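You operate a simulated robot arm through the tools that you are given. There is no shell and no other tool. Be economical: measure what you need, move in short steps, check, and stop when the job is done.

You run a simulated two-armed robot. Do the job below in one go: nothing can be reset, and whatever is moved stays where it is left.

TASK
Brake the trolley, load the crate two-handed and fit the stake pin.
Fine: the brake is on when the crate comes down and at the end; the slatted crate stands on the deck; the pin goes into the stake socket; the trolley stays put.
Where things are to end (x, y in the base frame): slatted crate within 40 mm of [510, -270].

The check looks at the end state, three seconds after you hand in, the way a careful person would. Anything else that was tipped, shoved, dropped, spilled or broken makes it a failure.

THE ROBOT
Two 7-joint arms with two-finger parallel grippers on one trunk, on a base that drives. Base frame: it is fixed to the floor where the robot stands at the start and does not move with it; the origin is under the middle of the robot, x ahead of it, y to its left, z up. Units: mm, degrees, N and s.
The left shoulder is at the start at [50, 177, 1029], the right one opposite. With the tool pointing down near the work surface each hand reaches from about 100 to 680 mm from the robot's upright axis, wherever it stands, measured 20 degrees to its own side. Places, roughly: brake rocker [600, 0, 600]; parcel trolley [500, -300, 400]; trolley deck [500, -300, 600]. Payload 3.43 kg a hand.
Tool frame (each hand has its own): the origin (TCP) lies between the finger pads and is the grasp point; the fingertips stand 34 mm ahead of it; z points along the fingers, y is the line along which they close. The gripper opens to 128 mm. The fingers are 24 mm wide and 12 mm thick; the gripper's body (48 by 130 mm) begins 96 mm behind the TCP.
Orientation is that of the tool frame in the base frame, as a unit quaternion [x, y, z, w]. With the fingers straight down and closing along the base's y, the tool's x points along the base's -x, its y along +y and its z along -z.

THE INTERFACE
- The arms move only by the tool jog_arm. It takes "left_steps", "right_steps" or both (then of equal length, played together; a hand with none holds still); each is a list of rows, each a list of 7 numbers: the shift along the base's x, y, z in units of 200 mm (1.0 is 200 mm), then the turn, a rotation vector about the base's x, y, z in units of 120 degrees (1.0 is 120 degrees), then the finger opening in mm, from 0 to 128. In form: [[dx, dy, dz, wx, wy, wz, jaw], ...]. A call has 1 to 8 rows; each row is the pose to reach, as a shift and turn from the pose commanded when the call began. A call with a number of a shift or a turn outside -1 to 1 is refused whole. Each row takes 0.2 s and may step no farther than 50 mm and 8.6 degrees from the row before; otherwise, or with a gripper value out of range, the whole call is refused. A pose out of reach is approached as far as the arm can. The call stops where the force on the tool passes 40 N (or 10 N more than at its start, if that is more) or the arm is blocked; 0.2 s more then pass. Each finger travels about 108 mm/s and halts on what it meets, pressing with about 29 N; the grip force reading is that of the motor and also rises with nothing between the fingers. The clock runs only during rows and for 0.2 s after the last one: add rows that repeat a pose to give the fingers time. It gives the time, the measured TCP pose, the force on the tool (base axes), the opening and the grip force at its end, in the units of the frame above (readings bear some noise), with the torque about the TCP (base axes, N m) and any sound that the robot's microphone picked up, and new pictures: "pictures" is both (left out), scene, wrist or none (wrist: the cameras of the hands that moved).
- Cameras (640 x 400 px; columns grow to the right, rows downward): "scene" is now at [146.8, -25.8, 1171.3]; the picture's right is [-0.49, -0.87, 0.00], its down [-0.66, 0.37, -0.65] and it looks along [0.57, -0.32, -0.76] (base axes); focal length 214 px, centre (320, 200). "left" rides on the left gripper at [76, 11, -160] in its tool frame; the picture's right is [-0.15, 0.99, 0.00], its down [-0.88, -0.13, -0.46] and it looks along [-0.45, -0.07, 0.89] (tool axes); focal length 234 px, centre (320, 200). "right" rides on the right gripper at [76, -11, -160] in its tool frame; the picture's right is [0.15, 0.99, 0.00], its down [-0.88, 0.13, -0.46] and it looks along [-0.45, 0.07, 0.89] (tool axes); focal length 234 px, centre (320, 200). There is no depth. A picture from a camera that has moved, and an enlarged one, comes with that camera's place and axes in the base frame and with its lens. The place of the scene camera against the robot may be out by one fixed shift of up to 18 mm in any direction.
- move_column(by): slides the trunk up (or, below 0, down) by that many mm; the arms and the scene camera ride with it, the base frame stays. It gives what a move gives, with no picture.
- steer(legs): drives the robot by 1 to 6 legs, each [ahead, turn to the left] in mm and degrees, along the robot's own axes; the way and the turn of a leg run together, so that a leg with both is an arc; at most 1500 mm and 180 degrees a leg. The arms and the cameras ride along, it lands a little off, and it stops where it bumps. It gives what a move gives, and a new picture of the scene camera.
- aim_head(pan, tilt): turns the head with the scene camera to pan (to the left, within 80 degrees either way) and tilt (down, from -29 to 69), counted from straight ahead of the robot. It gives what a move gives, and a new picture of the scene camera.
- close_up(camera, box): a new picture of the part [left, top, right, bottom] of that camera's present view, enlarged. It takes no simulated time.
- sign_off(): hands the job in; it is judged then, once.

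Go step by step. Nothing tells you exact positions but the pictures and the camera data: compare them with the known pose of the tool, close in by small moves and look again before you grip or let go. The budget is 120 turns and 260 pictures, counting those below and the enlarged ones. Unless the task says otherwise, let go and move clear before handing in, and close with one line.

The tools are called after ">>>" as a command line: name --argument value ..., lists and objects as JSON in quotes. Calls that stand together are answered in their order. jog_arm: Moves the arms, as the interface text tells. Its arguments: {"type":"object","properties":{"left_steps":{"type":"array"},"right_steps":{"type":"array"},"pictures":{"type":"string","enum":["both","scene","wrist","none"]}},"required":[]} The other tools are called the same way: move_column (by) slides the trunk up or down; steer (legs) drives the base; aim_head (pan, tilt) turns the head that bears the scene camera; close_up (camera, box) takes an enlarged picture of a part of a camera's view; sign_off () hands the job in.

At the start:

```text
time_s: 0.0
left_eef_pos: [507.6, -3.8, 969.6]
left_tcp_rot: [-0.001, 1.0, 0.0, 0.0]
left_wrist_force: [-0.3, 0.8, -0.1]
left_ft_torque: [-0.01, -0.01, -0.05]
left_grip_width: 127.9
left_finger_force: 0.1
right_eef_pos: [351.5, -386.1, 978.3]
right_tcp_rot: [0.0, 1.0, -0.001, 0.0]
right_wrist_force: [0.6, -0.1, 0.7]
right_ft_torque: [0.01, 0.0, -0.01]
right_grip_width: 128.1
right_finger_force: 0.1
trunk travel left (down, up): [-200.0, 201.0]
robot x, y, heading: [-1.1, 1.7, -0.1]
head pan, tilt: [-29.3, 49.5]
```

scene: 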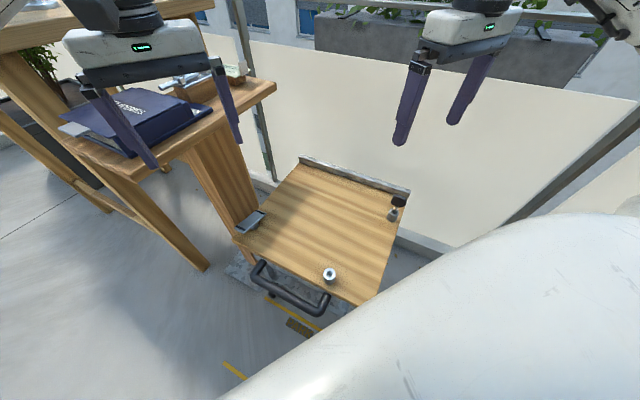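
right: 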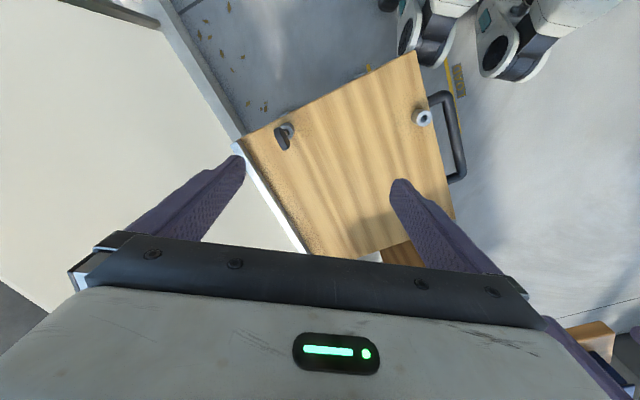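
left: 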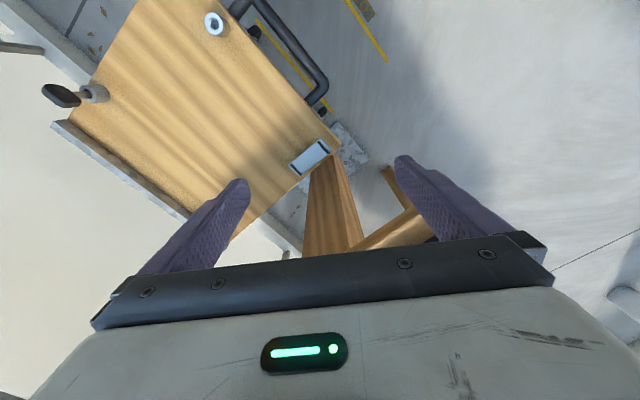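

I see the trolley deck with a rocker at its far-left corner, a ring-like socket and a dark-headed pin, and a bench at left with a blue case on it. I don't see the crate clearly, so I look around first.

>>> aim_head --pan 20 --tilt 40

>>> aim_head --pan 75 --tilt 40

>>> aim_head --pan -75 --tilt 45

```text
time_s: 1.2
left_eef_pos: [508.3, -3.5, 968.6]
left_tcp_rot: [0.0, 1.0, -0.001, 0.0]
left_wrist_force: [-0.6, -0.8, 0.2]
left_ft_torque: [-0.02, -0.01, 0.0]
left_grip_width: 128.3
left_finger_force: 0.0
right_eef_pos: [352.5, -385.9, 979.0]
right_tcp_rot: [0.0, 1.0, -0.001, 0.0]
right_wrist_force: [0.6, 0.4, -0.4]
right_ft_torque: [-0.03, 0.02, 0.01]
right_grip_width: 128.0
right_finger_force: 0.1
trunk travel left (down, up): [-200.0, 201.0]
robot x, y, heading: [0.0, -1.9, -0.1]
head pan, tilt: [20.0, 40.0]
camera scene: at [159.1, 41.2, 1184.7], right [0.34, -0.94, 0.0], down [-0.6, -0.22, -0.77], along [0.72, 0.26, -0.64], focal length 214 px, centre (320, 200)
```

scene: 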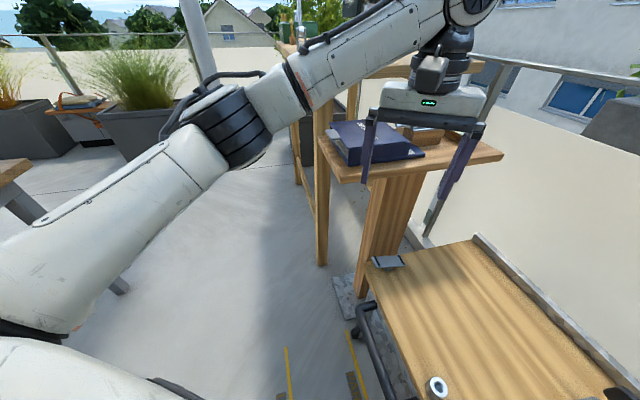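

```text
time_s: 2.4
left_eef_pos: [507.6, -3.9, 969.8]
left_tcp_rot: [0.0, 1.0, 0.0, 0.0]
left_wrist_force: [-0.7, -0.9, -0.4]
left_ft_torque: [-0.02, -0.01, 0.01]
left_grip_width: 127.9
left_finger_force: 0.1
right_eef_pos: [352.4, -385.8, 978.3]
right_tcp_rot: [0.0, 1.0, 0.0, 0.0]
right_wrist_force: [0.5, -0.4, 0.5]
right_ft_torque: [-0.03, 0.02, -0.04]
right_grip_width: 127.9
right_finger_force: 0.0
trunk travel left (down, up): [-200.0, 201.0]
robot x, y, heading: [2.2, -0.2, -0.1]
head pan, tilt: [75.0, 40.0]
camera scene: at [101.3, 94.3, 1184.8], right [0.97, -0.26, 0.0], down [-0.17, -0.62, -0.77], along [0.2, 0.74, -0.64], focal length 214 px, centre (320, 200)
```

scene: 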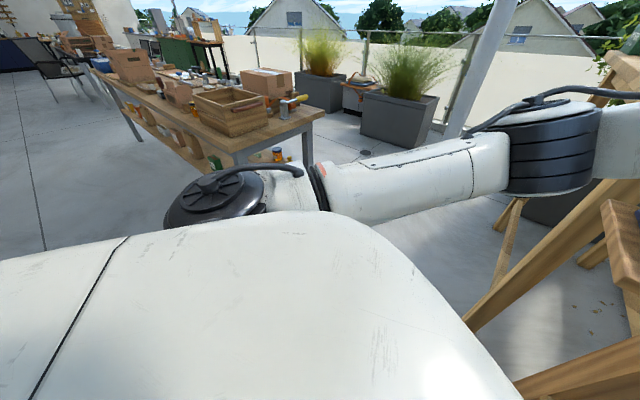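

```text
time_s: 4.8
left_eef_pos: [507.3, -4.2, 970.5]
left_tcp_rot: [0.001, 1.0, 0.0, 0.0]
left_wrist_force: [0.0, 0.0, 0.4]
left_ft_torque: [-0.02, -0.01, -0.03]
left_grip_width: 128.0
left_finger_force: 0.1
right_eef_pos: [352.1, -386.7, 978.6]
right_tcp_rot: [0.0, 1.0, 0.001, 0.0]
right_wrist_force: [-0.2, 0.0, 0.0]
right_ft_torque: [0.02, -0.01, 0.06]
right_grip_width: 128.2
right_finger_force: 0.1
trunk travel left (down, up): [-200.0, 201.0]
robot x, y, heading: [-0.6, -0.2, 0.0]
head pan, tilt: [-75.0, 45.0]
camera scene: at [100.3, -66.3, 1177.5], right [-0.97, -0.26, 0.0], down [-0.18, 0.68, -0.71], along [0.18, -0.68, -0.71], focal length 214 px, centre (320, 200)
```

scene: 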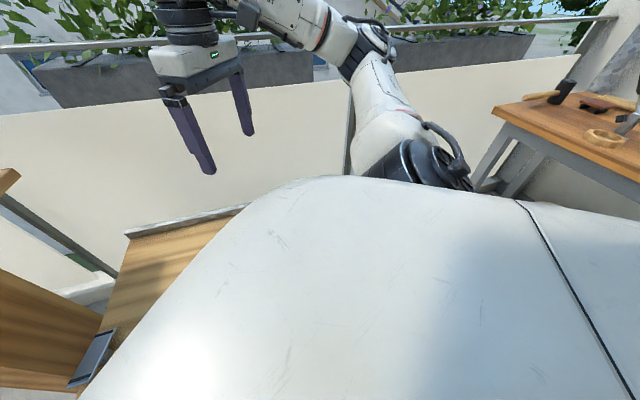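

The slatted crate seems to stand on a long bench to the left. I take enlarged pictures of it and the trolley parts.

>>> aim_head --pan 70 --tilt 25

>>> close_up --camera "scene" --box '[100, 80, 420, 280]'

>>> aim_head --pan -15 --tilt 50

>>> close_up --camera "scene" --box '[60, 40, 300, 190]'

>>> close_up --camera "scene" --box '[180, 150, 500, 350]'

>>> close_up --camera "left" --box '[0, 0, 400, 250]'

```text
time_s: 7.0
left_eef_pos: [506.9, -3.3, 969.0]
left_tcp_rot: [0.0, 1.0, 0.0, 0.0]
left_wrist_force: [-1.0, -0.6, 0.7]
left_ft_torque: [0.03, 0.03, 0.0]
left_grip_width: 128.0
left_finger_force: 0.1
right_eef_pos: [351.6, -386.1, 978.0]
right_tcp_rot: [0.0, 1.0, 0.0, 0.0]
right_wrist_force: [0.1, 0.4, 0.6]
right_ft_torque: [-0.03, 0.0, -0.01]
right_grip_width: 128.3
right_finger_force: 0.0
trunk travel left (down, up): [-200.0, 201.0]
robot x, y, heading: [2.3, 2.8, -0.3]
head pan, tilt: [70.0, 25.0]
camera scene: at [110.8, 98.8, 1208.1], right [0.94, -0.34, 0.0], down [-0.14, -0.4, -0.91], along [0.31, 0.85, -0.42], focal length 214 px, centre (320, 200)
```

scene: 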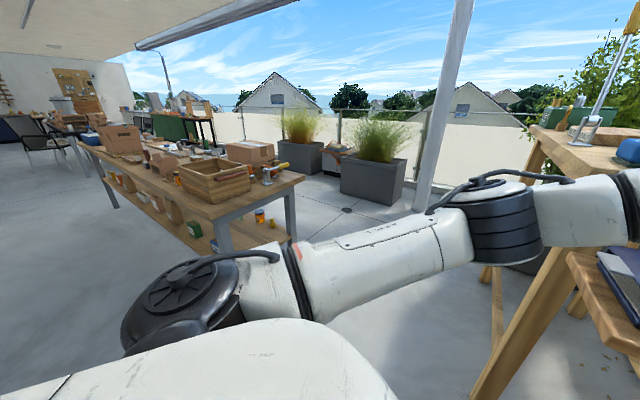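

```text
2.00 times, centred on (260, 180) of scene
camera zoom: at [110.8, 98.8, 1208.1], right [0.94, -0.34, 0.0], down [-0.14, -0.4, -0.91], along [0.31, 0.85, -0.42], focal length 429 px, centre (440, 240)
```

zoom: 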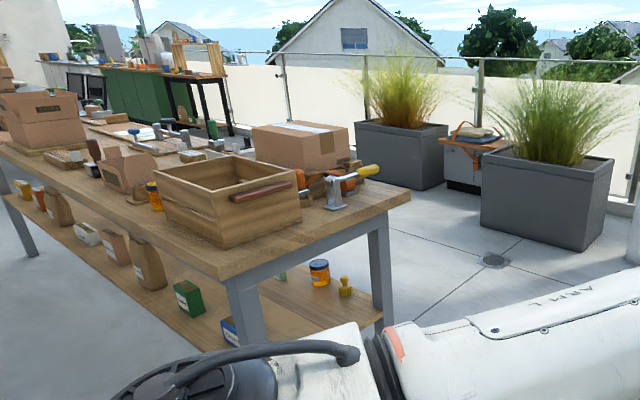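

```text
time_s: 8.6
left_eef_pos: [507.6, -4.0, 969.8]
left_tcp_rot: [0.0, 1.0, -0.001, -0.001]
left_wrist_force: [-0.7, -0.1, 0.4]
left_ft_torque: [0.0, 0.02, -0.02]
left_grip_width: 128.0
left_finger_force: 0.0
right_eef_pos: [352.2, -387.7, 977.3]
right_tcp_rot: [0.0, 1.0, 0.001, 0.001]
right_wrist_force: [-0.4, 0.0, 0.3]
right_ft_torque: [-0.02, 0.0, 0.0]
right_grip_width: 127.8
right_finger_force: 0.0
trunk travel left (down, up): [-200.0, 201.0]
robot x, y, heading: [0.9, 1.5, -0.1]
head pan, tilt: [-15.0, 50.0]
camera scene: at [153.6, -7.7, 1170.6], right [-0.26, -0.97, 0.0], down [-0.74, 0.2, -0.64], along [0.62, -0.17, -0.77], focal length 214 px, centre (320, 200)
```

scene: 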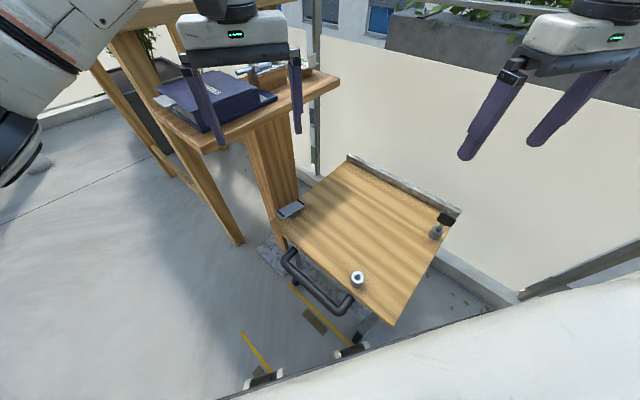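

```text
2.67 times, centred on (180, 115) of scene
camera zoom: at [153.6, -7.7, 1170.6], right [-0.26, -0.97, 0.0], down [-0.74, 0.2, -0.64], along [0.62, -0.17, -0.77], focal length 572 px, centre (693, 427)
```

zoom: 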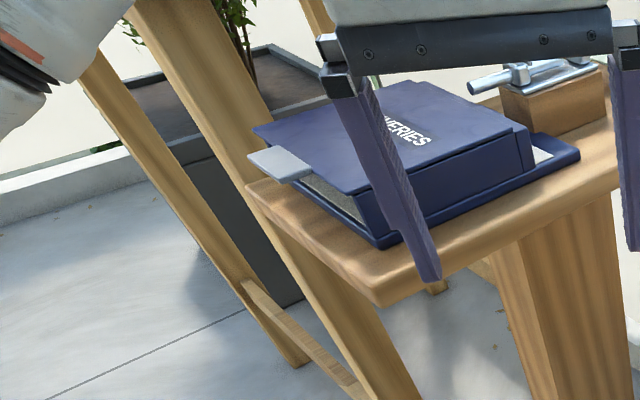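

```text
2.00 times, centred on (340, 250) of scene
camera zoom: at [153.6, -7.7, 1170.6], right [-0.26, -0.97, 0.0], down [-0.74, 0.2, -0.64], along [0.62, -0.17, -0.77], focal length 429 px, centre (280, 100)
```

zoom: 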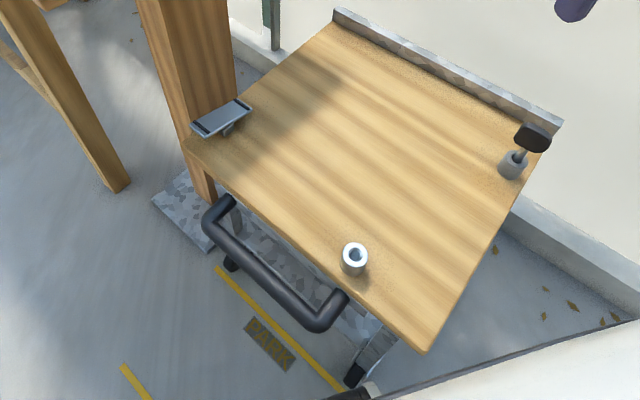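

```text
1.60 times, centred on (200, 125) of left
camera zoom: at [431.9, 6.5, 1129.1], right [0.15, 0.99, 0.0], down [0.88, -0.13, 0.46], along [0.45, -0.07, -0.89], focal length 375 px, centre (512, 320)
```

zoom: 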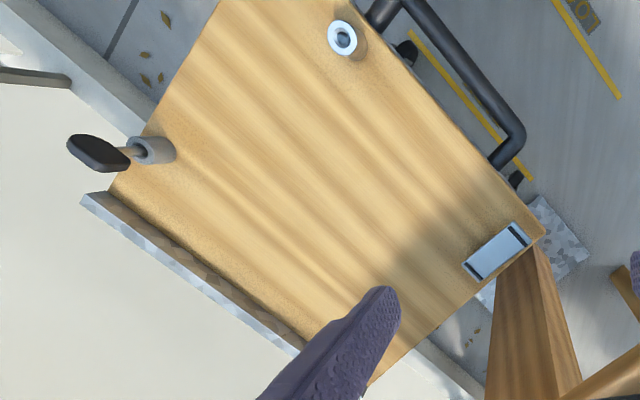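

The deck has one empty ring socket near its front, a dark paddle thing in a holder at the far right, and a T-like metal thing on a block up on the shelf. I look further for the crate and examine the shelf items.

>>> aim_head --pan -80 --tilt 15

>>> aim_head --pan 80 --tilt 55

>>> aim_head --pan 10 --tilt 30

>>> close_up --camera "scene" --box '[240, 60, 480, 210]'

```text
time_s: 10.0
left_eef_pos: [507.8, -3.8, 969.7]
left_tcp_rot: [0.0, 1.0, 0.0, 0.0]
left_wrist_force: [0.4, -0.4, 0.2]
left_ft_torque: [0.01, 0.01, 0.01]
left_grip_width: 128.1
left_finger_force: 0.0
right_eef_pos: [351.4, -386.4, 978.7]
right_tcp_rot: [0.0, 1.0, 0.0, -0.001]
right_wrist_force: [0.3, -0.4, 0.3]
right_ft_torque: [-0.03, 0.02, 0.02]
right_grip_width: 128.0
right_finger_force: 0.0
trunk travel left (down, up): [-200.0, 201.0]
robot x, y, heading: [-0.5, -1.9, -0.1]
head pan, tilt: [-80.0, 15.0]
camera scene: at [95.5, -79.8, 1224.3], right [-0.98, -0.17, 0.0], down [-0.05, 0.26, -0.97], along [0.17, -0.95, -0.26], focal length 214 px, centre (320, 200)
```

scene: 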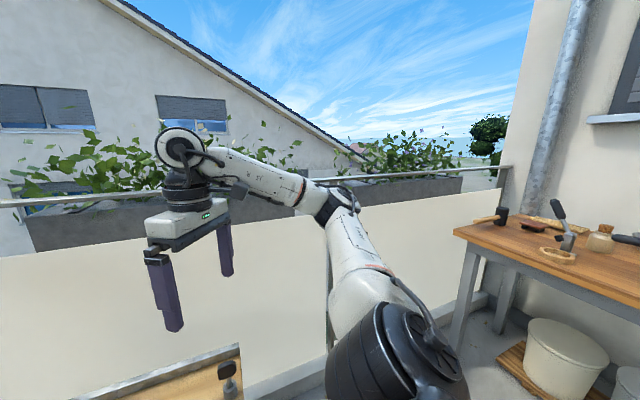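

```text
time_s: 12.5
left_eef_pos: [508.3, -4.0, 970.0]
left_tcp_rot: [0.0, 1.0, 0.0, 0.0]
left_wrist_force: [-0.9, 0.2, 0.8]
left_ft_torque: [0.0, 0.01, 0.01]
left_grip_width: 127.8
left_finger_force: 0.1
right_eef_pos: [352.5, -386.8, 978.3]
right_tcp_rot: [-0.001, 1.0, 0.0, -0.001]
right_wrist_force: [-0.6, -0.3, 0.3]
right_ft_torque: [-0.02, 0.0, -0.02]
right_grip_width: 128.1
right_finger_force: 0.1
trunk travel left (down, up): [-200.0, 201.0]
robot x, y, heading: [-2.7, 4.0, -0.1]
head pan, tilt: [80.0, 55.0]
camera scene: at [91.8, 83.2, 1164.1], right [0.98, -0.17, 0.0], down [-0.14, -0.81, -0.57], along [0.1, 0.56, -0.82], focal length 214 px, centre (320, 200)
```

scene: 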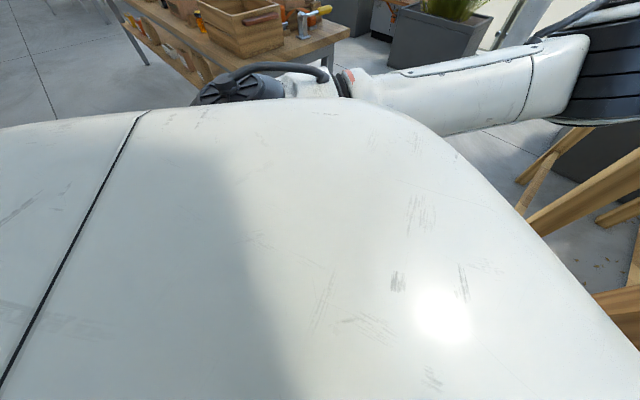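

```text
time_s: 13.9
left_eef_pos: [508.8, -3.9, 969.3]
left_tcp_rot: [0.0, 1.0, 0.0, -0.001]
left_wrist_force: [0.3, 0.0, -0.1]
left_ft_torque: [0.02, 0.0, 0.0]
left_grip_width: 128.0
left_finger_force: 0.1
right_eef_pos: [352.8, -386.8, 978.9]
right_tcp_rot: [0.0, 1.0, 0.001, 0.0]
right_wrist_force: [-0.2, -0.3, 0.4]
right_ft_torque: [0.0, 0.0, -0.01]
right_grip_width: 127.8
right_finger_force: 0.0
trunk travel left (down, up): [-200.0, 201.0]
robot x, y, heading: [1.0, -0.9, 0.1]
head pan, tilt: [10.0, 30.0]
camera scene: at [168.3, 28.0, 1200.1], right [0.17, -0.98, 0.0], down [-0.49, -0.09, -0.87], along [0.85, 0.15, -0.5], focal length 214 px, centre (320, 200)
```

scene: 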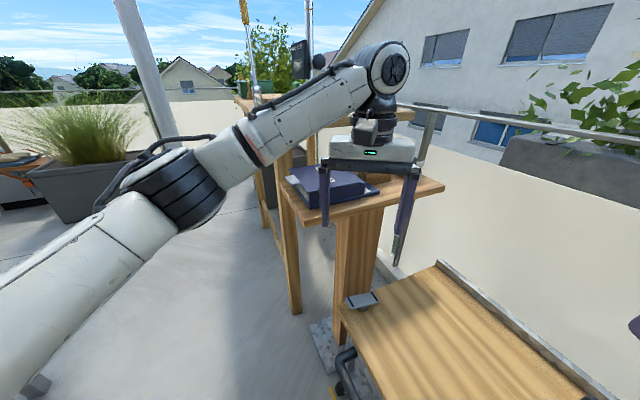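

```text
2.67 times, centred on (360, 135) of scene
camera zoom: at [168.3, 28.0, 1200.1], right [0.17, -0.98, 0.0], down [-0.49, -0.09, -0.87], along [0.85, 0.15, -0.5], focal length 572 px, centre (213, 373)
```

zoom: 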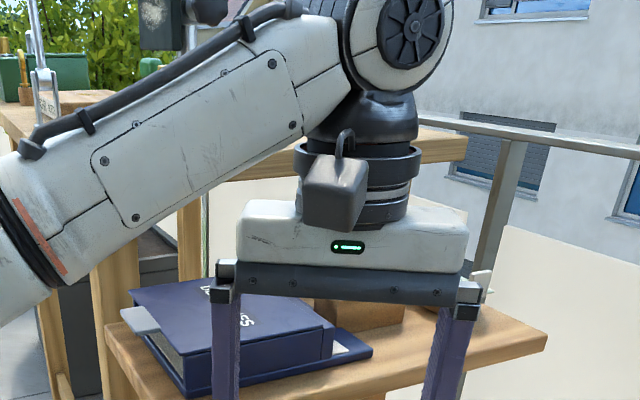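

The slatted crate is likely the open one on the long bench at left. I raise and retract the left arm to uncover the shelf.

>>> jog_arm --left_steps '[[0, 0, 0.25, 0, 0, 0, 128], [-0.15, 0.15, 0.4, 0, 0, 0, 128], [-0.3, 0.3, 0.5, 0, 0, 0, 128], [-0.45, 0.5, 0.5, 0, 0, 0, 128], [-0.6, 0.7, 0.5, 0, 0, 0, 128], [-0.75, 0.85, 0.5, 0, 0, 0, 128]]' --pictures "scene"

>>> close_up --camera "scene" --box '[240, 130, 480, 280]'

>>> close_up --camera "right" --box '[200, 50, 520, 250]'

```text
refused: row 2 steps farther than a row can; nothing moved
```

```text
2.67 times, centred on (360, 205) of scene
camera zoom: at [168.3, 28.0, 1200.1], right [0.17, -0.98, 0.0], down [-0.49, -0.09, -0.87], along [0.85, 0.15, -0.5], focal length 572 px, centre (213, 187)
```

zoom: 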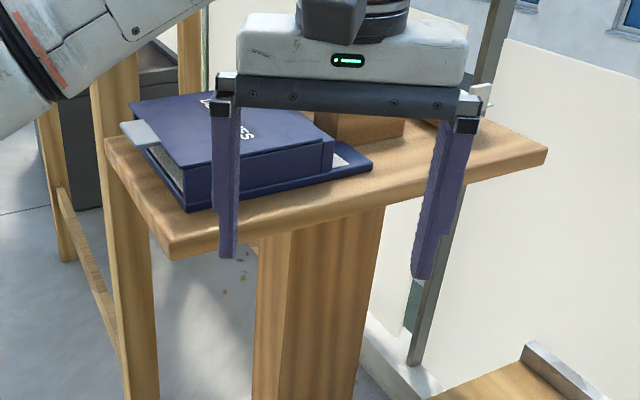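

```text
2.00 times, centred on (360, 150) of right
camera zoom: at [276.4, -398.1, 1137.0], right [-0.15, 0.99, 0.0], down [0.88, 0.13, 0.46], along [0.45, 0.07, -0.89], focal length 468 px, centre (240, 300)
```

zoom: 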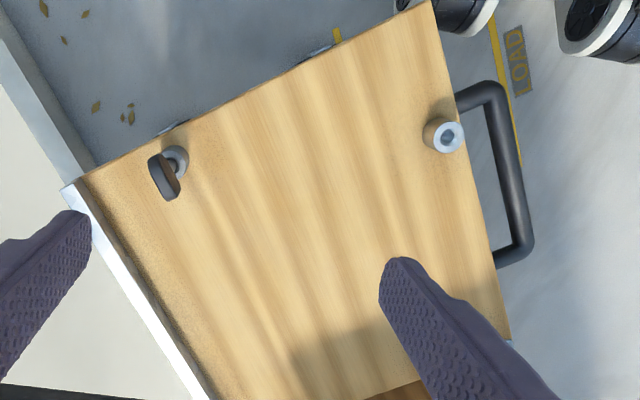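

The first move was refused for step size. I retry with smaller steps.

>>> jog_arm --left_steps '[[0, 0, 0.24, 0, 0, 0, 128], [-0.12, 0.12, 0.4, 0, 0, 0, 128], [-0.28, 0.28, 0.45, 0, 0, 0, 128], [-0.44, 0.44, 0.45, 0, 0, 0, 128], [-0.6, 0.6, 0.45, 0, 0, 0, 128], [-0.76, 0.76, 0.45, 0, 0, 0, 128]]' --pictures "scene"

>>> close_up --camera "scene" --box '[240, 110, 480, 260]'

```text
time_s: 15.3
left_eef_pos: [356.1, 148.2, 1062.0]
left_tcp_rot: [0.0, 1.0, -0.001, 0.001]
left_wrist_force: [-0.2, 0.6, 0.5]
left_ft_torque: [0.0, 0.01, -0.02]
left_grip_width: 128.2
left_finger_force: 0.1
right_eef_pos: [352.2, -385.9, 978.9]
right_tcp_rot: [0.0, 1.0, 0.0, 0.0]
right_wrist_force: [-0.1, 0.4, 0.5]
right_ft_torque: [0.01, 0.03, 0.03]
right_grip_width: 127.9
right_finger_force: 0.0
trunk travel left (down, up): [-200.0, 201.0]
robot x, y, heading: [-0.8, -1.3, -0.2]
head pan, tilt: [10.0, 30.0]
camera scene: at [168.0, 28.3, 1200.2], right [0.17, -0.98, 0.0], down [-0.49, -0.09, -0.87], along [0.85, 0.15, -0.5], focal length 214 px, centre (320, 200)
```

scene: 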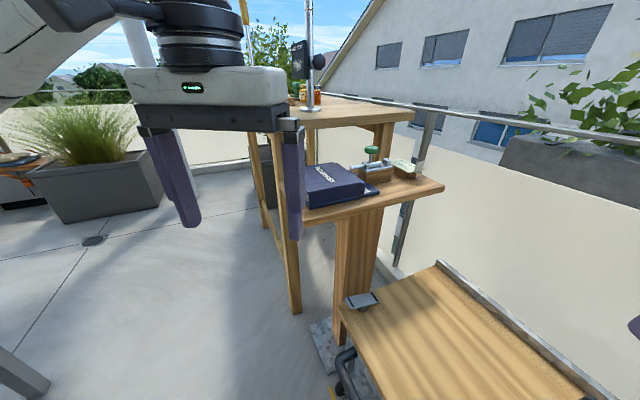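

```text
2.67 times, centred on (360, 185) of scene
camera zoom: at [168.0, 28.3, 1200.2], right [0.17, -0.98, 0.0], down [-0.49, -0.09, -0.87], along [0.85, 0.15, -0.5], focal length 572 px, centre (213, 240)
```

zoom: 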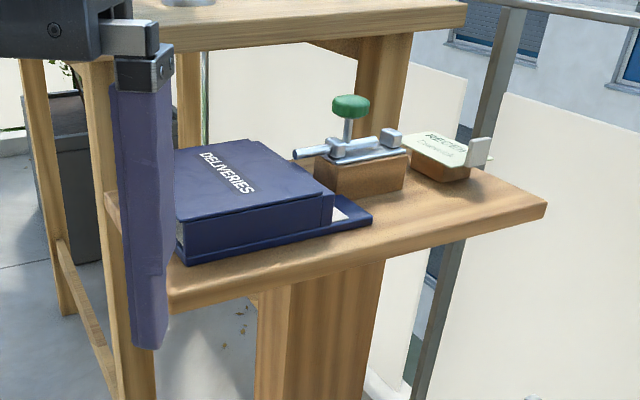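

A blue binder, a block with a metal rod and green knob, and a receipt box are on the shelf. I zoom in on the block and the deck's paddle piece.

>>> close_up --camera "scene" --box '[340, 140, 436, 200]'

>>> close_up --camera "right" --box '[250, 110, 330, 160]'

>>> close_up --camera "scene" --box '[320, 270, 416, 330]'

```text
6.67 times, centred on (388, 170) of scene
camera zoom: at [168.0, 28.3, 1200.2], right [0.17, -0.98, 0.0], down [-0.49, -0.09, -0.87], along [0.85, 0.15, -0.5], focal length 1430 px, centre (-133, 400)
```

zoom: 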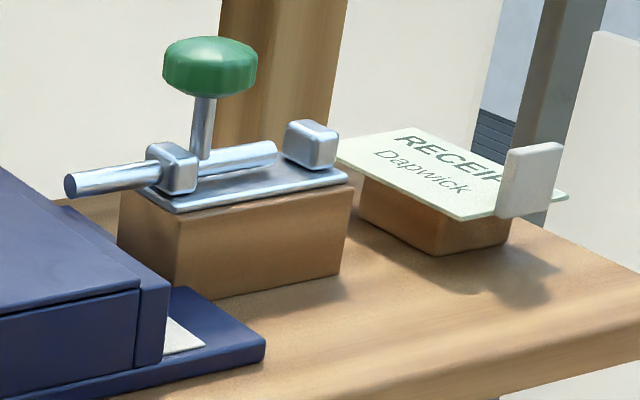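

```text
8.00 times, centred on (290, 135) of right
camera zoom: at [276.1, -397.7, 1137.3], right [-0.15, 0.99, 0.0], down [0.88, 0.13, 0.46], along [0.45, 0.07, -0.89], focal length 1873 px, centre (560, 720)
```

zoom: 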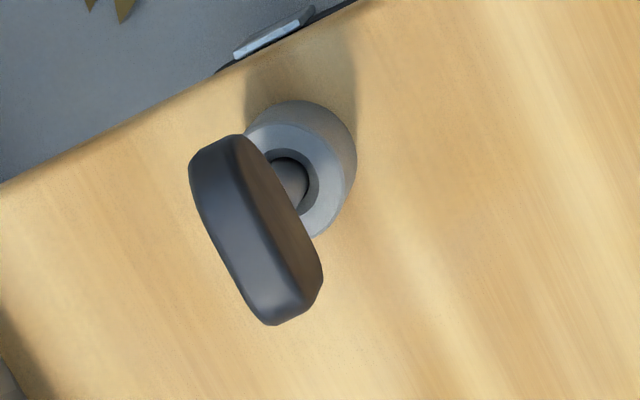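

```text
6.67 times, centred on (368, 300) of scene
camera zoom: at [168.0, 28.3, 1200.2], right [0.17, -0.98, 0.0], down [-0.49, -0.09, -0.87], along [0.85, 0.15, -0.5], focal length 1430 px, centre (0, -467)
```

zoom: 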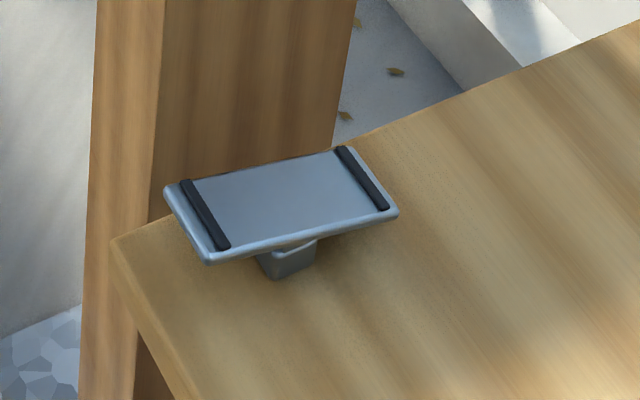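

The shelf's bolt device looks like a distraction; the rocker sits at about (600, -30, 600). I bring the left hand over it with its fingers closed to look.

>>> jog_arm --left_steps '[[0.12, -0.14, -0.13, 0, 0, 0, 100], [0.24, -0.28, -0.26, 0, 0, 0, 80], [0.36, -0.42, -0.39, 0, 0, 0, 60], [0.48, -0.56, -0.52, 0, 0, 0, 40], [0.6, -0.7, -0.65, 0, 0, 0, 20], [0.72, -0.84, -0.8, 0, 0, 0, 0], [0.72, -0.84, -1.0, 0, 0, 0, 0]]' --pictures "wrist"

>>> close_up --camera "left" --box '[200, 80, 440, 230]'

```text
time_s: 16.9
left_eef_pos: [502.9, -21.2, 859.4]
left_tcp_rot: [0.0, 1.0, 0.0, 0.0]
left_wrist_force: [0.1, -0.2, 0.6]
left_ft_torque: [0.01, -0.03, 0.0]
left_grip_width: 0.0
left_finger_force: 29.1
right_eef_pos: [352.4, -386.9, 978.4]
right_tcp_rot: [0.0, 1.0, 0.0, 0.0]
right_wrist_force: [0.6, -0.5, -0.1]
right_ft_torque: [-0.01, 0.02, -0.01]
right_grip_width: 128.0
right_finger_force: 0.1
trunk travel left (down, up): [-200.0, 201.0]
robot x, y, heading: [-0.2, -1.3, 0.2]
head pan, tilt: [10.0, 30.0]
camera left: at [426.1, -10.3, 1019.7], right [0.15, 0.99, 0.0], down [0.88, -0.13, 0.46], along [0.45, -0.07, -0.89], focal length 234 px, centre (320, 200)
```

left: 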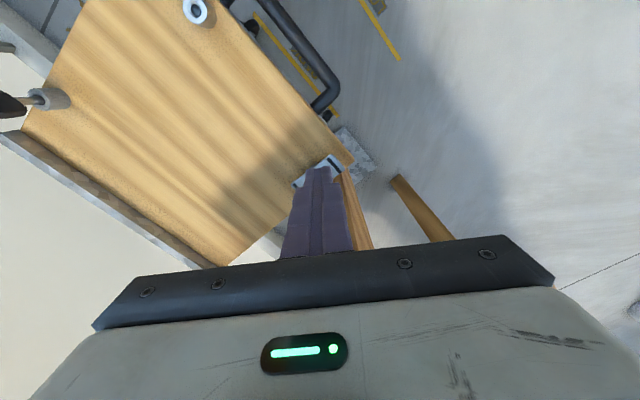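

```text
2.67 times, centred on (320, 155) of left
camera zoom: at [426.1, -10.3, 1019.7], right [0.15, 0.99, 0.0], down [0.88, -0.13, 0.46], along [0.45, -0.07, -0.89], focal length 624 px, centre (320, 320)
```

zoom: 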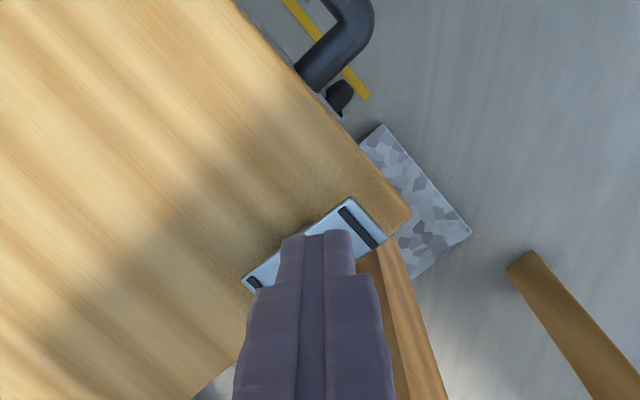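

Rocker's two ends are near (560,-7) and (595,-80); the near-left end seems raised. I move the hand for a second view to triangulate which end is up.

>>> jog_arm --left_steps '[[-0.15, 0.1, -0.1, 0, 0, 0, 0], [-0.3, 0.2, -0.2, 0, 0, 0, 0], [-0.4, 0.3, -0.35, 0, 0, 0, 0], [-0.45, 0.35, -0.55, 0, 0, 0, 0], [-0.45, 0.35, -0.75, 0, 0, 0, 0]]' --pictures "none"

>>> close_up --camera "left" --box '[180, 80, 420, 230]'

```text
time_s: 18.1
left_eef_pos: [411.4, 50.0, 708.2]
left_tcp_rot: [0.001, 1.0, 0.0, 0.0]
left_wrist_force: [0.0, 0.5, 0.1]
left_ft_torque: [-0.01, 0.0, -0.02]
left_grip_width: 0.1
left_finger_force: 29.4
right_eef_pos: [351.5, -386.3, 977.4]
right_tcp_rot: [0.0, 1.0, 0.001, 0.0]
right_wrist_force: [0.9, 0.0, 0.0]
right_ft_torque: [0.01, -0.01, 0.0]
right_grip_width: 128.1
right_finger_force: 0.0
trunk travel left (down, up): [-200.0, 201.0]
robot x, y, heading: [0.9, 2.0, 0.1]
head pan, tilt: [10.0, 30.0]
```

```text
2.67 times, centred on (300, 155) of left
camera zoom: at [335.5, 60.4, 867.8], right [0.15, 0.99, 0.0], down [0.88, -0.13, 0.46], along [0.45, -0.07, -0.89], focal length 624 px, centre (373, 320)
```

zoom: 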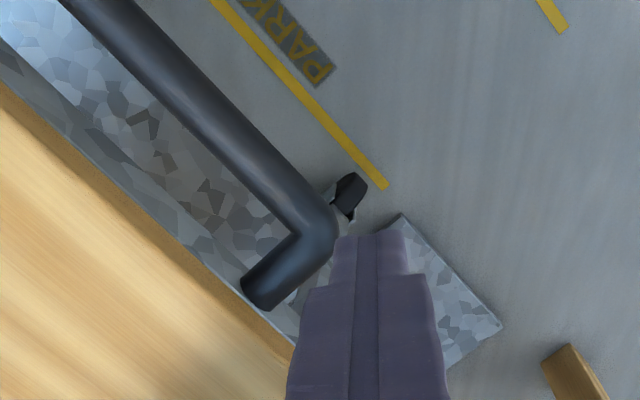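

The rocker is hidden behind the hand. I pitch the hand up so its camera looks more sideways at it.

>>> jog_arm --left_steps '[[0, 0, 0, 0, -0.07, 0, 0], [0, 0, 0, 0, -0.14, 0, 0], [0, 0, 0, 0, -0.2, 0, 0]]' --pictures "none"

>>> close_up --camera "left" --box '[160, 70, 400, 220]'

```text
time_s: 18.9
left_eef_pos: [411.2, 50.8, 709.7]
left_tcp_rot: [0.0, 0.978, -0.001, 0.209]
left_wrist_force: [0.2, -0.8, 0.2]
left_ft_torque: [-0.01, 0.03, 0.02]
left_grip_width: 0.0
left_finger_force: 29.2
right_eef_pos: [351.9, -386.2, 977.5]
right_tcp_rot: [0.0, 1.0, 0.0, 0.0]
right_wrist_force: [0.2, 0.3, 0.0]
right_ft_torque: [-0.03, 0.01, -0.01]
right_grip_width: 128.2
right_finger_force: 0.1
trunk travel left (down, up): [-200.0, 201.0]
robot x, y, heading: [-2.1, -0.7, -0.0]
head pan, tilt: [10.0, 30.0]
```

```text
2.67 times, centred on (280, 145) of left
camera zoom: at [276.1, 60.6, 823.6], right [0.13, 0.99, 0.06], down [0.62, -0.13, 0.78], along [0.78, -0.07, -0.63], focal length 624 px, centre (427, 347)
```

zoom: 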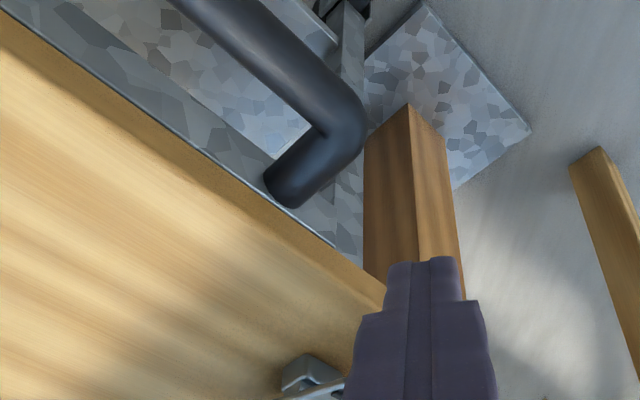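

The image is upside down with the rocker just below; I look at a lower part of it.

>>> close_up --camera "left" --box '[180, 160, 340, 260]'

```text
4.00 times, centred on (260, 210) of left
camera zoom: at [276.1, 60.6, 823.6], right [0.13, 0.99, 0.06], down [0.62, -0.13, 0.78], along [0.78, -0.07, -0.63], focal length 937 px, centre (560, 160)
```

zoom: 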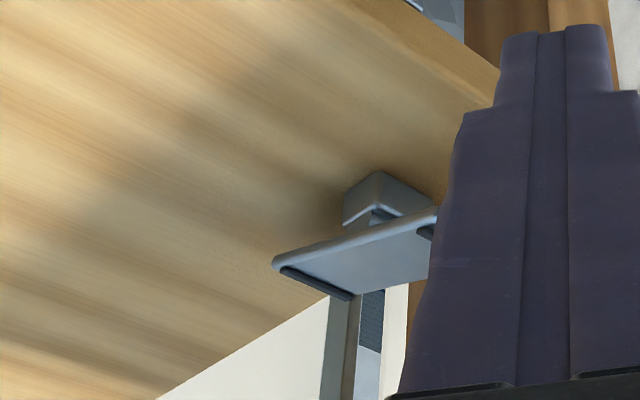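

Triangulating gives the near-left end high (z≈629 at about (560,-6)) and the other end low (≈604). I set the hand upright above the high end.

>>> jog_arm --left_steps '[[0.1, -0.04, 0.1, 0, 0.06, 0, 0], [0.25, -0.1, 0.2, 0, 0.12, 0, 0], [0.45, -0.18, 0.2, 0, 0.18, 0, 0], [0.63, -0.24, 0.15, 0, 0.2, 0, 0], [0.745, -0.285, 0.05, 0, 0.2, 0, 0], [0.745, -0.285, -0.1, 0, 0.2, 0, 0]]' --pictures "both"

>>> close_up --camera "scene" --box '[280, 240, 440, 340]'

```text
time_s: 20.3
left_eef_pos: [559.2, -7.7, 690.5]
left_tcp_rot: [-0.001, 1.0, -0.001, 0.0]
left_wrist_force: [-0.8, -0.3, 0.3]
left_ft_torque: [-0.01, 0.0, -0.01]
left_grip_width: 0.1
left_finger_force: 29.1
right_eef_pos: [352.1, -386.7, 978.7]
right_tcp_rot: [0.0, 1.0, 0.0, 0.0]
right_wrist_force: [0.3, 0.4, 0.7]
right_ft_torque: [0.01, -0.01, -0.01]
right_grip_width: 127.8
right_finger_force: 0.0
trunk travel left (down, up): [-200.0, 201.0]
robot x, y, heading: [1.2, -1.3, 0.0]
head pan, tilt: [10.0, 30.0]
camera scene: at [168.3, 27.9, 1200.1], right [0.17, -0.98, 0.0], down [-0.49, -0.09, -0.87], along [0.85, 0.15, -0.5], focal length 214 px, centre (320, 200)
camera left: at [483.3, 3.6, 849.6], right [0.15, 0.99, 0.0], down [0.88, -0.13, 0.46], along [0.45, -0.07, -0.89], focal length 234 px, centre (320, 200)
```

scene: 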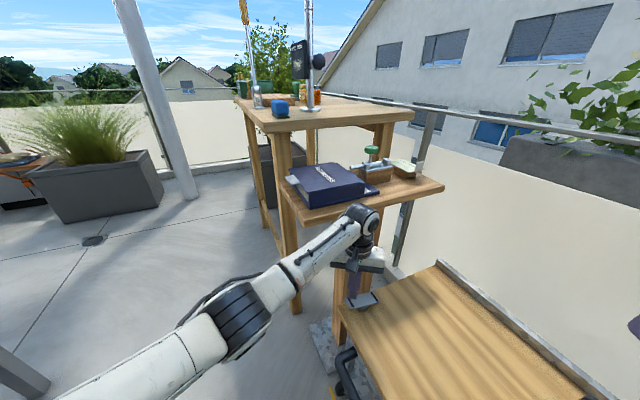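
left: 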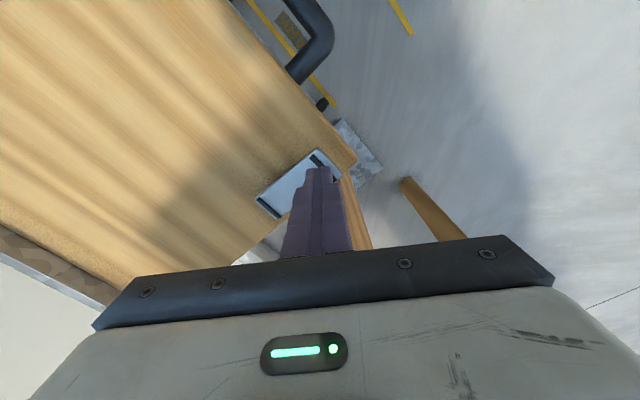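

```text
4.00 times, centred on (360, 290) of scene
camera zoom: at [168.3, 27.9, 1200.1], right [0.17, -0.98, 0.0], down [-0.49, -0.09, -0.87], along [0.85, 0.15, -0.5], focal length 858 px, centre (160, -160)
```

zoom: 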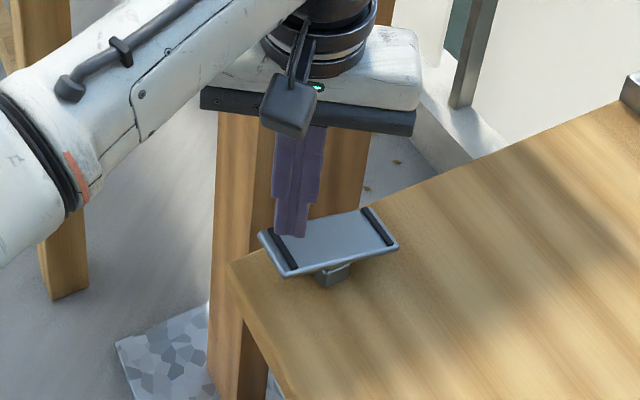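

The fingertips are right over the raised end. I press straight down.

>>> jog_arm --left_steps '[[0, 0, -0.08, 0, 0, 0, 0], [0, 0, -0.14, 0, 0, 0, 0], [0, 0, -0.18, 0, 0, 0, 0], [0, 0, -0.22, 0, 0, 0, 0], [0, 0, -0.26, 0, 0, 0, 0], [0, 0, -0.3, 0, 0, 0, 0]]' --pictures "none"

>>> close_up --camera "scene" --box '[280, 240, 440, 340]'

```text
time_s: 21.6
left_eef_pos: [559.2, -7.3, 640.8]
left_tcp_rot: [0.002, 1.0, 0.001, 0.002]
left_wrist_force: [-14.1, 6.3, 21.3]
left_ft_torque: [0.04, 0.25, -0.07]
left_grip_width: 0.0
left_finger_force: 29.2
right_eef_pos: [350.1, -386.2, 979.5]
right_tcp_rot: [0.001, 1.0, 0.0, 0.002]
right_wrist_force: [0.3, 0.0, 0.5]
right_ft_torque: [-0.01, 0.02, 0.01]
right_grip_width: 127.7
right_finger_force: 0.1
trunk travel left (down, up): [-200.0, 201.0]
robot x, y, heading: [0.9, 3.1, 0.1]
head pan, tilt: [10.0, 30.0]
stopped in row 6 (left hand): the force on the tool passed its limit (the readings are from after the stop); the commanded pose is now the measured one
```

```text
4.00 times, centred on (360, 290) of scene
camera zoom: at [165.6, 28.6, 1200.7], right [0.17, -0.98, 0.0], down [-0.49, -0.09, -0.87], along [0.85, 0.15, -0.5], focal length 858 px, centre (160, -160)
```

zoom: 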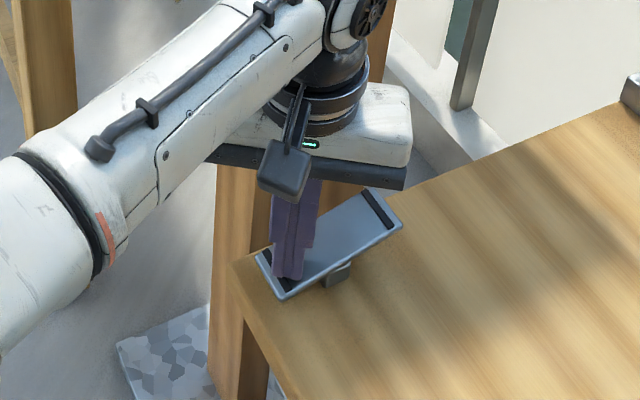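

The rocker has tipped over to the other side. I lift off and check that it stays.

>>> jog_arm --left_steps '[[0, 0, 0.15, 0, 0, 0, 0], [0, 0, 0.4, 0, 0, 0, 0], [-0.1, 0.1, 0.6, 0, 0, 0, 0], [-0.2, 0.2, 0.8, 0, 0, 0, 0], [-0.3, 0.35, 0.95, 0, 0, 0, 0]]' --pictures "none"

>>> close_up --camera "scene" --box '[280, 240, 440, 340]'

```text
time_s: 22.8
left_eef_pos: [498.2, 64.0, 828.7]
left_tcp_rot: [0.0, 1.0, 0.001, 0.001]
left_wrist_force: [0.3, -0.3, -1.3]
left_ft_torque: [0.01, 0.03, 0.01]
left_grip_width: 0.0
left_finger_force: 29.0
right_eef_pos: [352.7, -385.8, 978.0]
right_tcp_rot: [0.0, 1.0, 0.001, 0.0]
right_wrist_force: [0.1, -0.2, -0.6]
right_ft_torque: [0.01, -0.01, 0.02]
right_grip_width: 128.0
right_finger_force: 0.0
trunk travel left (down, up): [-200.0, 201.0]
robot x, y, heading: [1.1, 0.6, 0.0]
head pan, tilt: [10.0, 30.0]
```

```text
4.00 times, centred on (360, 290) of scene
camera zoom: at [167.9, 28.4, 1200.1], right [0.17, -0.98, 0.0], down [-0.49, -0.09, -0.87], along [0.85, 0.15, -0.5], focal length 858 px, centre (160, -160)
```

zoom: 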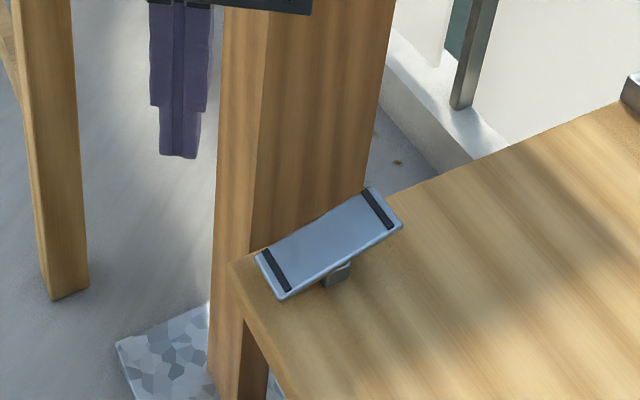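

The rocker stays over. Now I tuck both arms and back off to look at the crate on the left bench.

>>> jog_arm --left_steps '[[-0.12, 0.11, 0.12, 0, 0, 0, 30], [-0.24, 0.22, 0.24, 0, 0, 0, 60], [-0.36, 0.33, 0.36, 0, 0, 0, 80], [-0.48, 0.44, 0.48, 0, 0, 0, 100], [-0.6, 0.55, 0.6, 0, 0, 0, 128], [-0.72, 0.66, 0.72, 0, 0, 0, 128], [-0.84, 0.78, 0.85, 0, 0, 0, 128]]' --right_steps '[[-0.04, 0.11, 0.02, 0, 0, 0, 128], [-0.08, 0.22, 0.04, 0, 0, 0, 128], [-0.12, 0.33, 0.06, 0, 0, 0, 128], [-0.16, 0.44, 0.08, 0, 0, 0, 128], [-0.2, 0.55, 0.1, 0, 0, 0, 128], [-0.24, 0.66, 0.11, 0, 0, 0, 128], [-0.26, 0.7, 0.11, 0, 0, 0, 128]]' --pictures "none"

>>> steer --legs '[[-350, 0], [0, 80]]'

>>> close_up --camera "scene" --box '[160, 80, 480, 280]'

```text
time_s: 24.4
left_eef_pos: [330.9, 219.5, 1000.1]
left_tcp_rot: [0.001, 1.0, 0.001, 0.002]
left_wrist_force: [0.5, 0.7, -0.5]
left_ft_torque: [0.0, 0.0, -0.02]
left_grip_width: 127.8
left_finger_force: 0.1
right_eef_pos: [298.8, -245.8, 1001.3]
right_tcp_rot: [0.0, 1.0, 0.001, 0.001]
right_wrist_force: [0.6, -1.5, -0.1]
right_ft_torque: [0.0, 0.02, 0.01]
right_grip_width: 128.0
right_finger_force: 0.0
trunk travel left (down, up): [-200.0, 201.0]
robot x, y, heading: [1.1, 1.8, 0.1]
head pan, tilt: [10.0, 30.0]
```

```text
time_s: 30.1
left_eef_pos: [-507.9, 366.8, 998.7]
left_tcp_rot: [-0.642, 0.766, 0.002, 0.001]
left_wrist_force: [-0.1, -0.3, 0.3]
left_ft_torque: [-0.01, -0.02, 0.0]
left_grip_width: 128.0
left_finger_force: 0.1
right_eef_pos: [-55.5, 253.2, 1002.6]
right_tcp_rot: [-0.643, 0.766, 0.0, -0.001]
right_wrist_force: [0.1, -0.4, 0.4]
right_ft_torque: [0.02, 0.01, 0.03]
right_grip_width: 127.8
right_finger_force: 0.1
trunk travel left (down, up): [-200.0, 201.0]
robot x, y, heading: [-349.1, -3.3, 80.0]
head pan, tilt: [10.0, 30.0]
camera scene: at [-327.4, 172.2, 1200.1], right [1.0, 0.0, 0.0], down [0.0, -0.5, -0.87], along [0.0, 0.87, -0.5], focal length 214 px, centre (320, 200)
```

scene: 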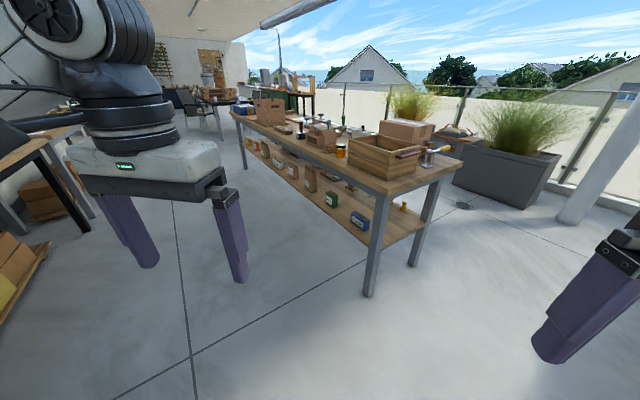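

```text
2.00 times, centred on (320, 180) of scene
camera zoom: at [-327.4, 172.2, 1200.1], right [1.0, 0.0, 0.0], down [0.0, -0.5, -0.87], along [0.0, 0.87, -0.5], focal length 429 px, centre (320, 240)
```

zoom: 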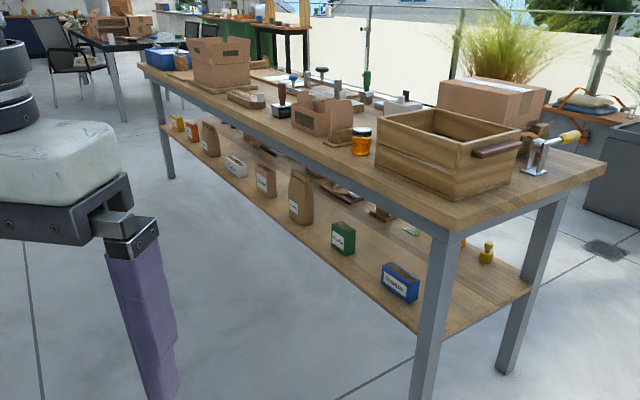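

The bench top is at about z≈720 and the crate with side handles is near (60,1390), its handle axis along the bench. I drive to face the bench's long side.

>>> steer --legs '[[0, 21], [900, 0], [0, -64]]'

>>> aim_head --pan -15 --tilt 35

>>> close_up --camera "scene" --box '[200, 80, 520, 280]'

```text
time_s: 38.8
left_eef_pos: [-383.6, 1264.9, 1000.2]
left_tcp_rot: [-0.313, 0.95, 0.0, 0.003]
left_wrist_force: [-0.6, 0.8, -0.2]
left_ft_torque: [0.01, -0.02, 0.01]
left_grip_width: 128.0
left_finger_force: 0.1
right_eef_pos: [-133.0, 871.9, 1002.4]
right_tcp_rot: [-0.314, 0.949, 0.0, 0.0]
right_wrist_force: [-0.3, -0.1, 0.1]
right_ft_torque: [-0.01, 0.02, 0.0]
right_grip_width: 128.0
right_finger_force: 0.1
trunk travel left (down, up): [-200.0, 201.0]
robot x, y, heading: [-520.2, 890.6, 36.7]
head pan, tilt: [10.0, 30.0]
camera scene: at [-392.7, 1010.2, 1200.1], right [0.73, -0.69, 0.0], down [-0.34, -0.36, -0.87], along [0.6, 0.63, -0.5], focal length 214 px, centre (320, 200)
```

scene: 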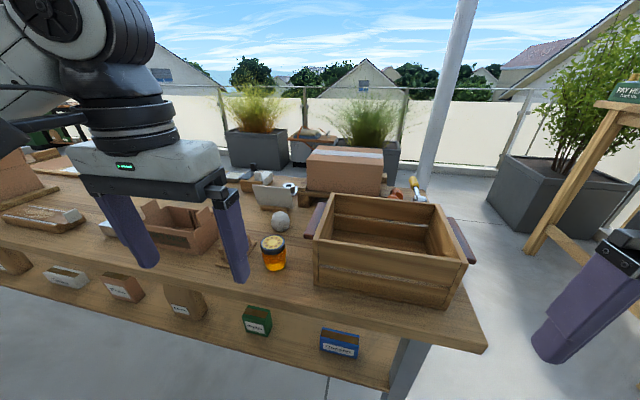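

```text
time_s: 39.7
left_eef_pos: [-383.3, 1265.5, 999.4]
left_tcp_rot: [-0.313, 0.95, 0.001, 0.002]
left_wrist_force: [-0.2, -0.2, 0.2]
left_ft_torque: [-0.02, 0.01, -0.02]
left_grip_width: 127.9
left_finger_force: 0.1
right_eef_pos: [-133.0, 872.2, 1002.0]
right_tcp_rot: [-0.313, 0.95, 0.0, 0.0]
right_wrist_force: [0.0, 0.0, -0.4]
right_ft_torque: [-0.01, -0.01, 0.02]
right_grip_width: 128.0
right_finger_force: 0.0
trunk travel left (down, up): [-200.0, 201.0]
robot x, y, heading: [-519.4, 894.0, 36.6]
head pan, tilt: [-15.0, 35.0]
camera scene: at [-373.1, 977.0, 1192.3], right [0.37, -0.93, 0.0], down [-0.53, -0.21, -0.82], along [0.76, 0.3, -0.57], focal length 214 px, centre (320, 200)
```

scene: 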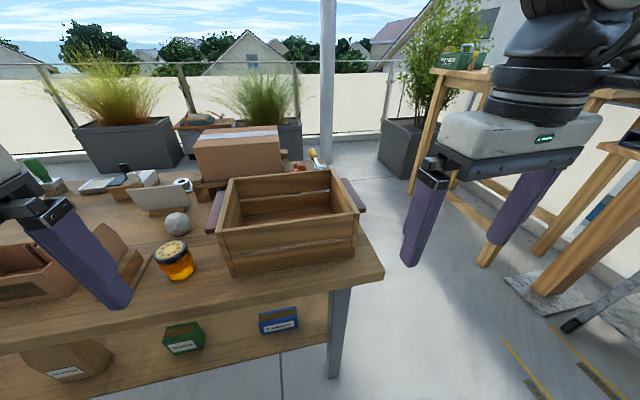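

```text
2.00 times, centred on (360, 180) of scene
camera zoom: at [-373.1, 977.0, 1192.3], right [0.37, -0.93, 0.0], down [-0.53, -0.21, -0.82], along [0.76, 0.3, -0.57], focal length 429 px, centre (240, 240)
```

zoom: 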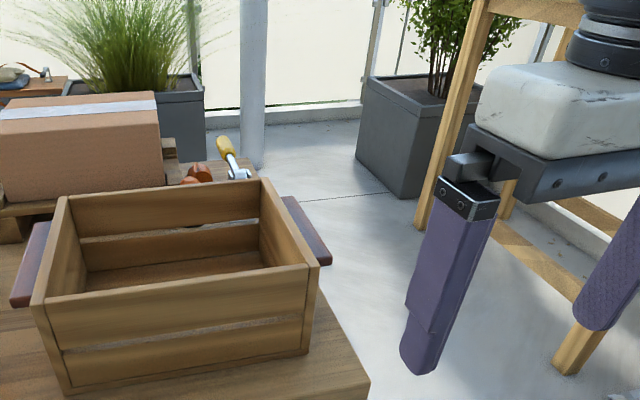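

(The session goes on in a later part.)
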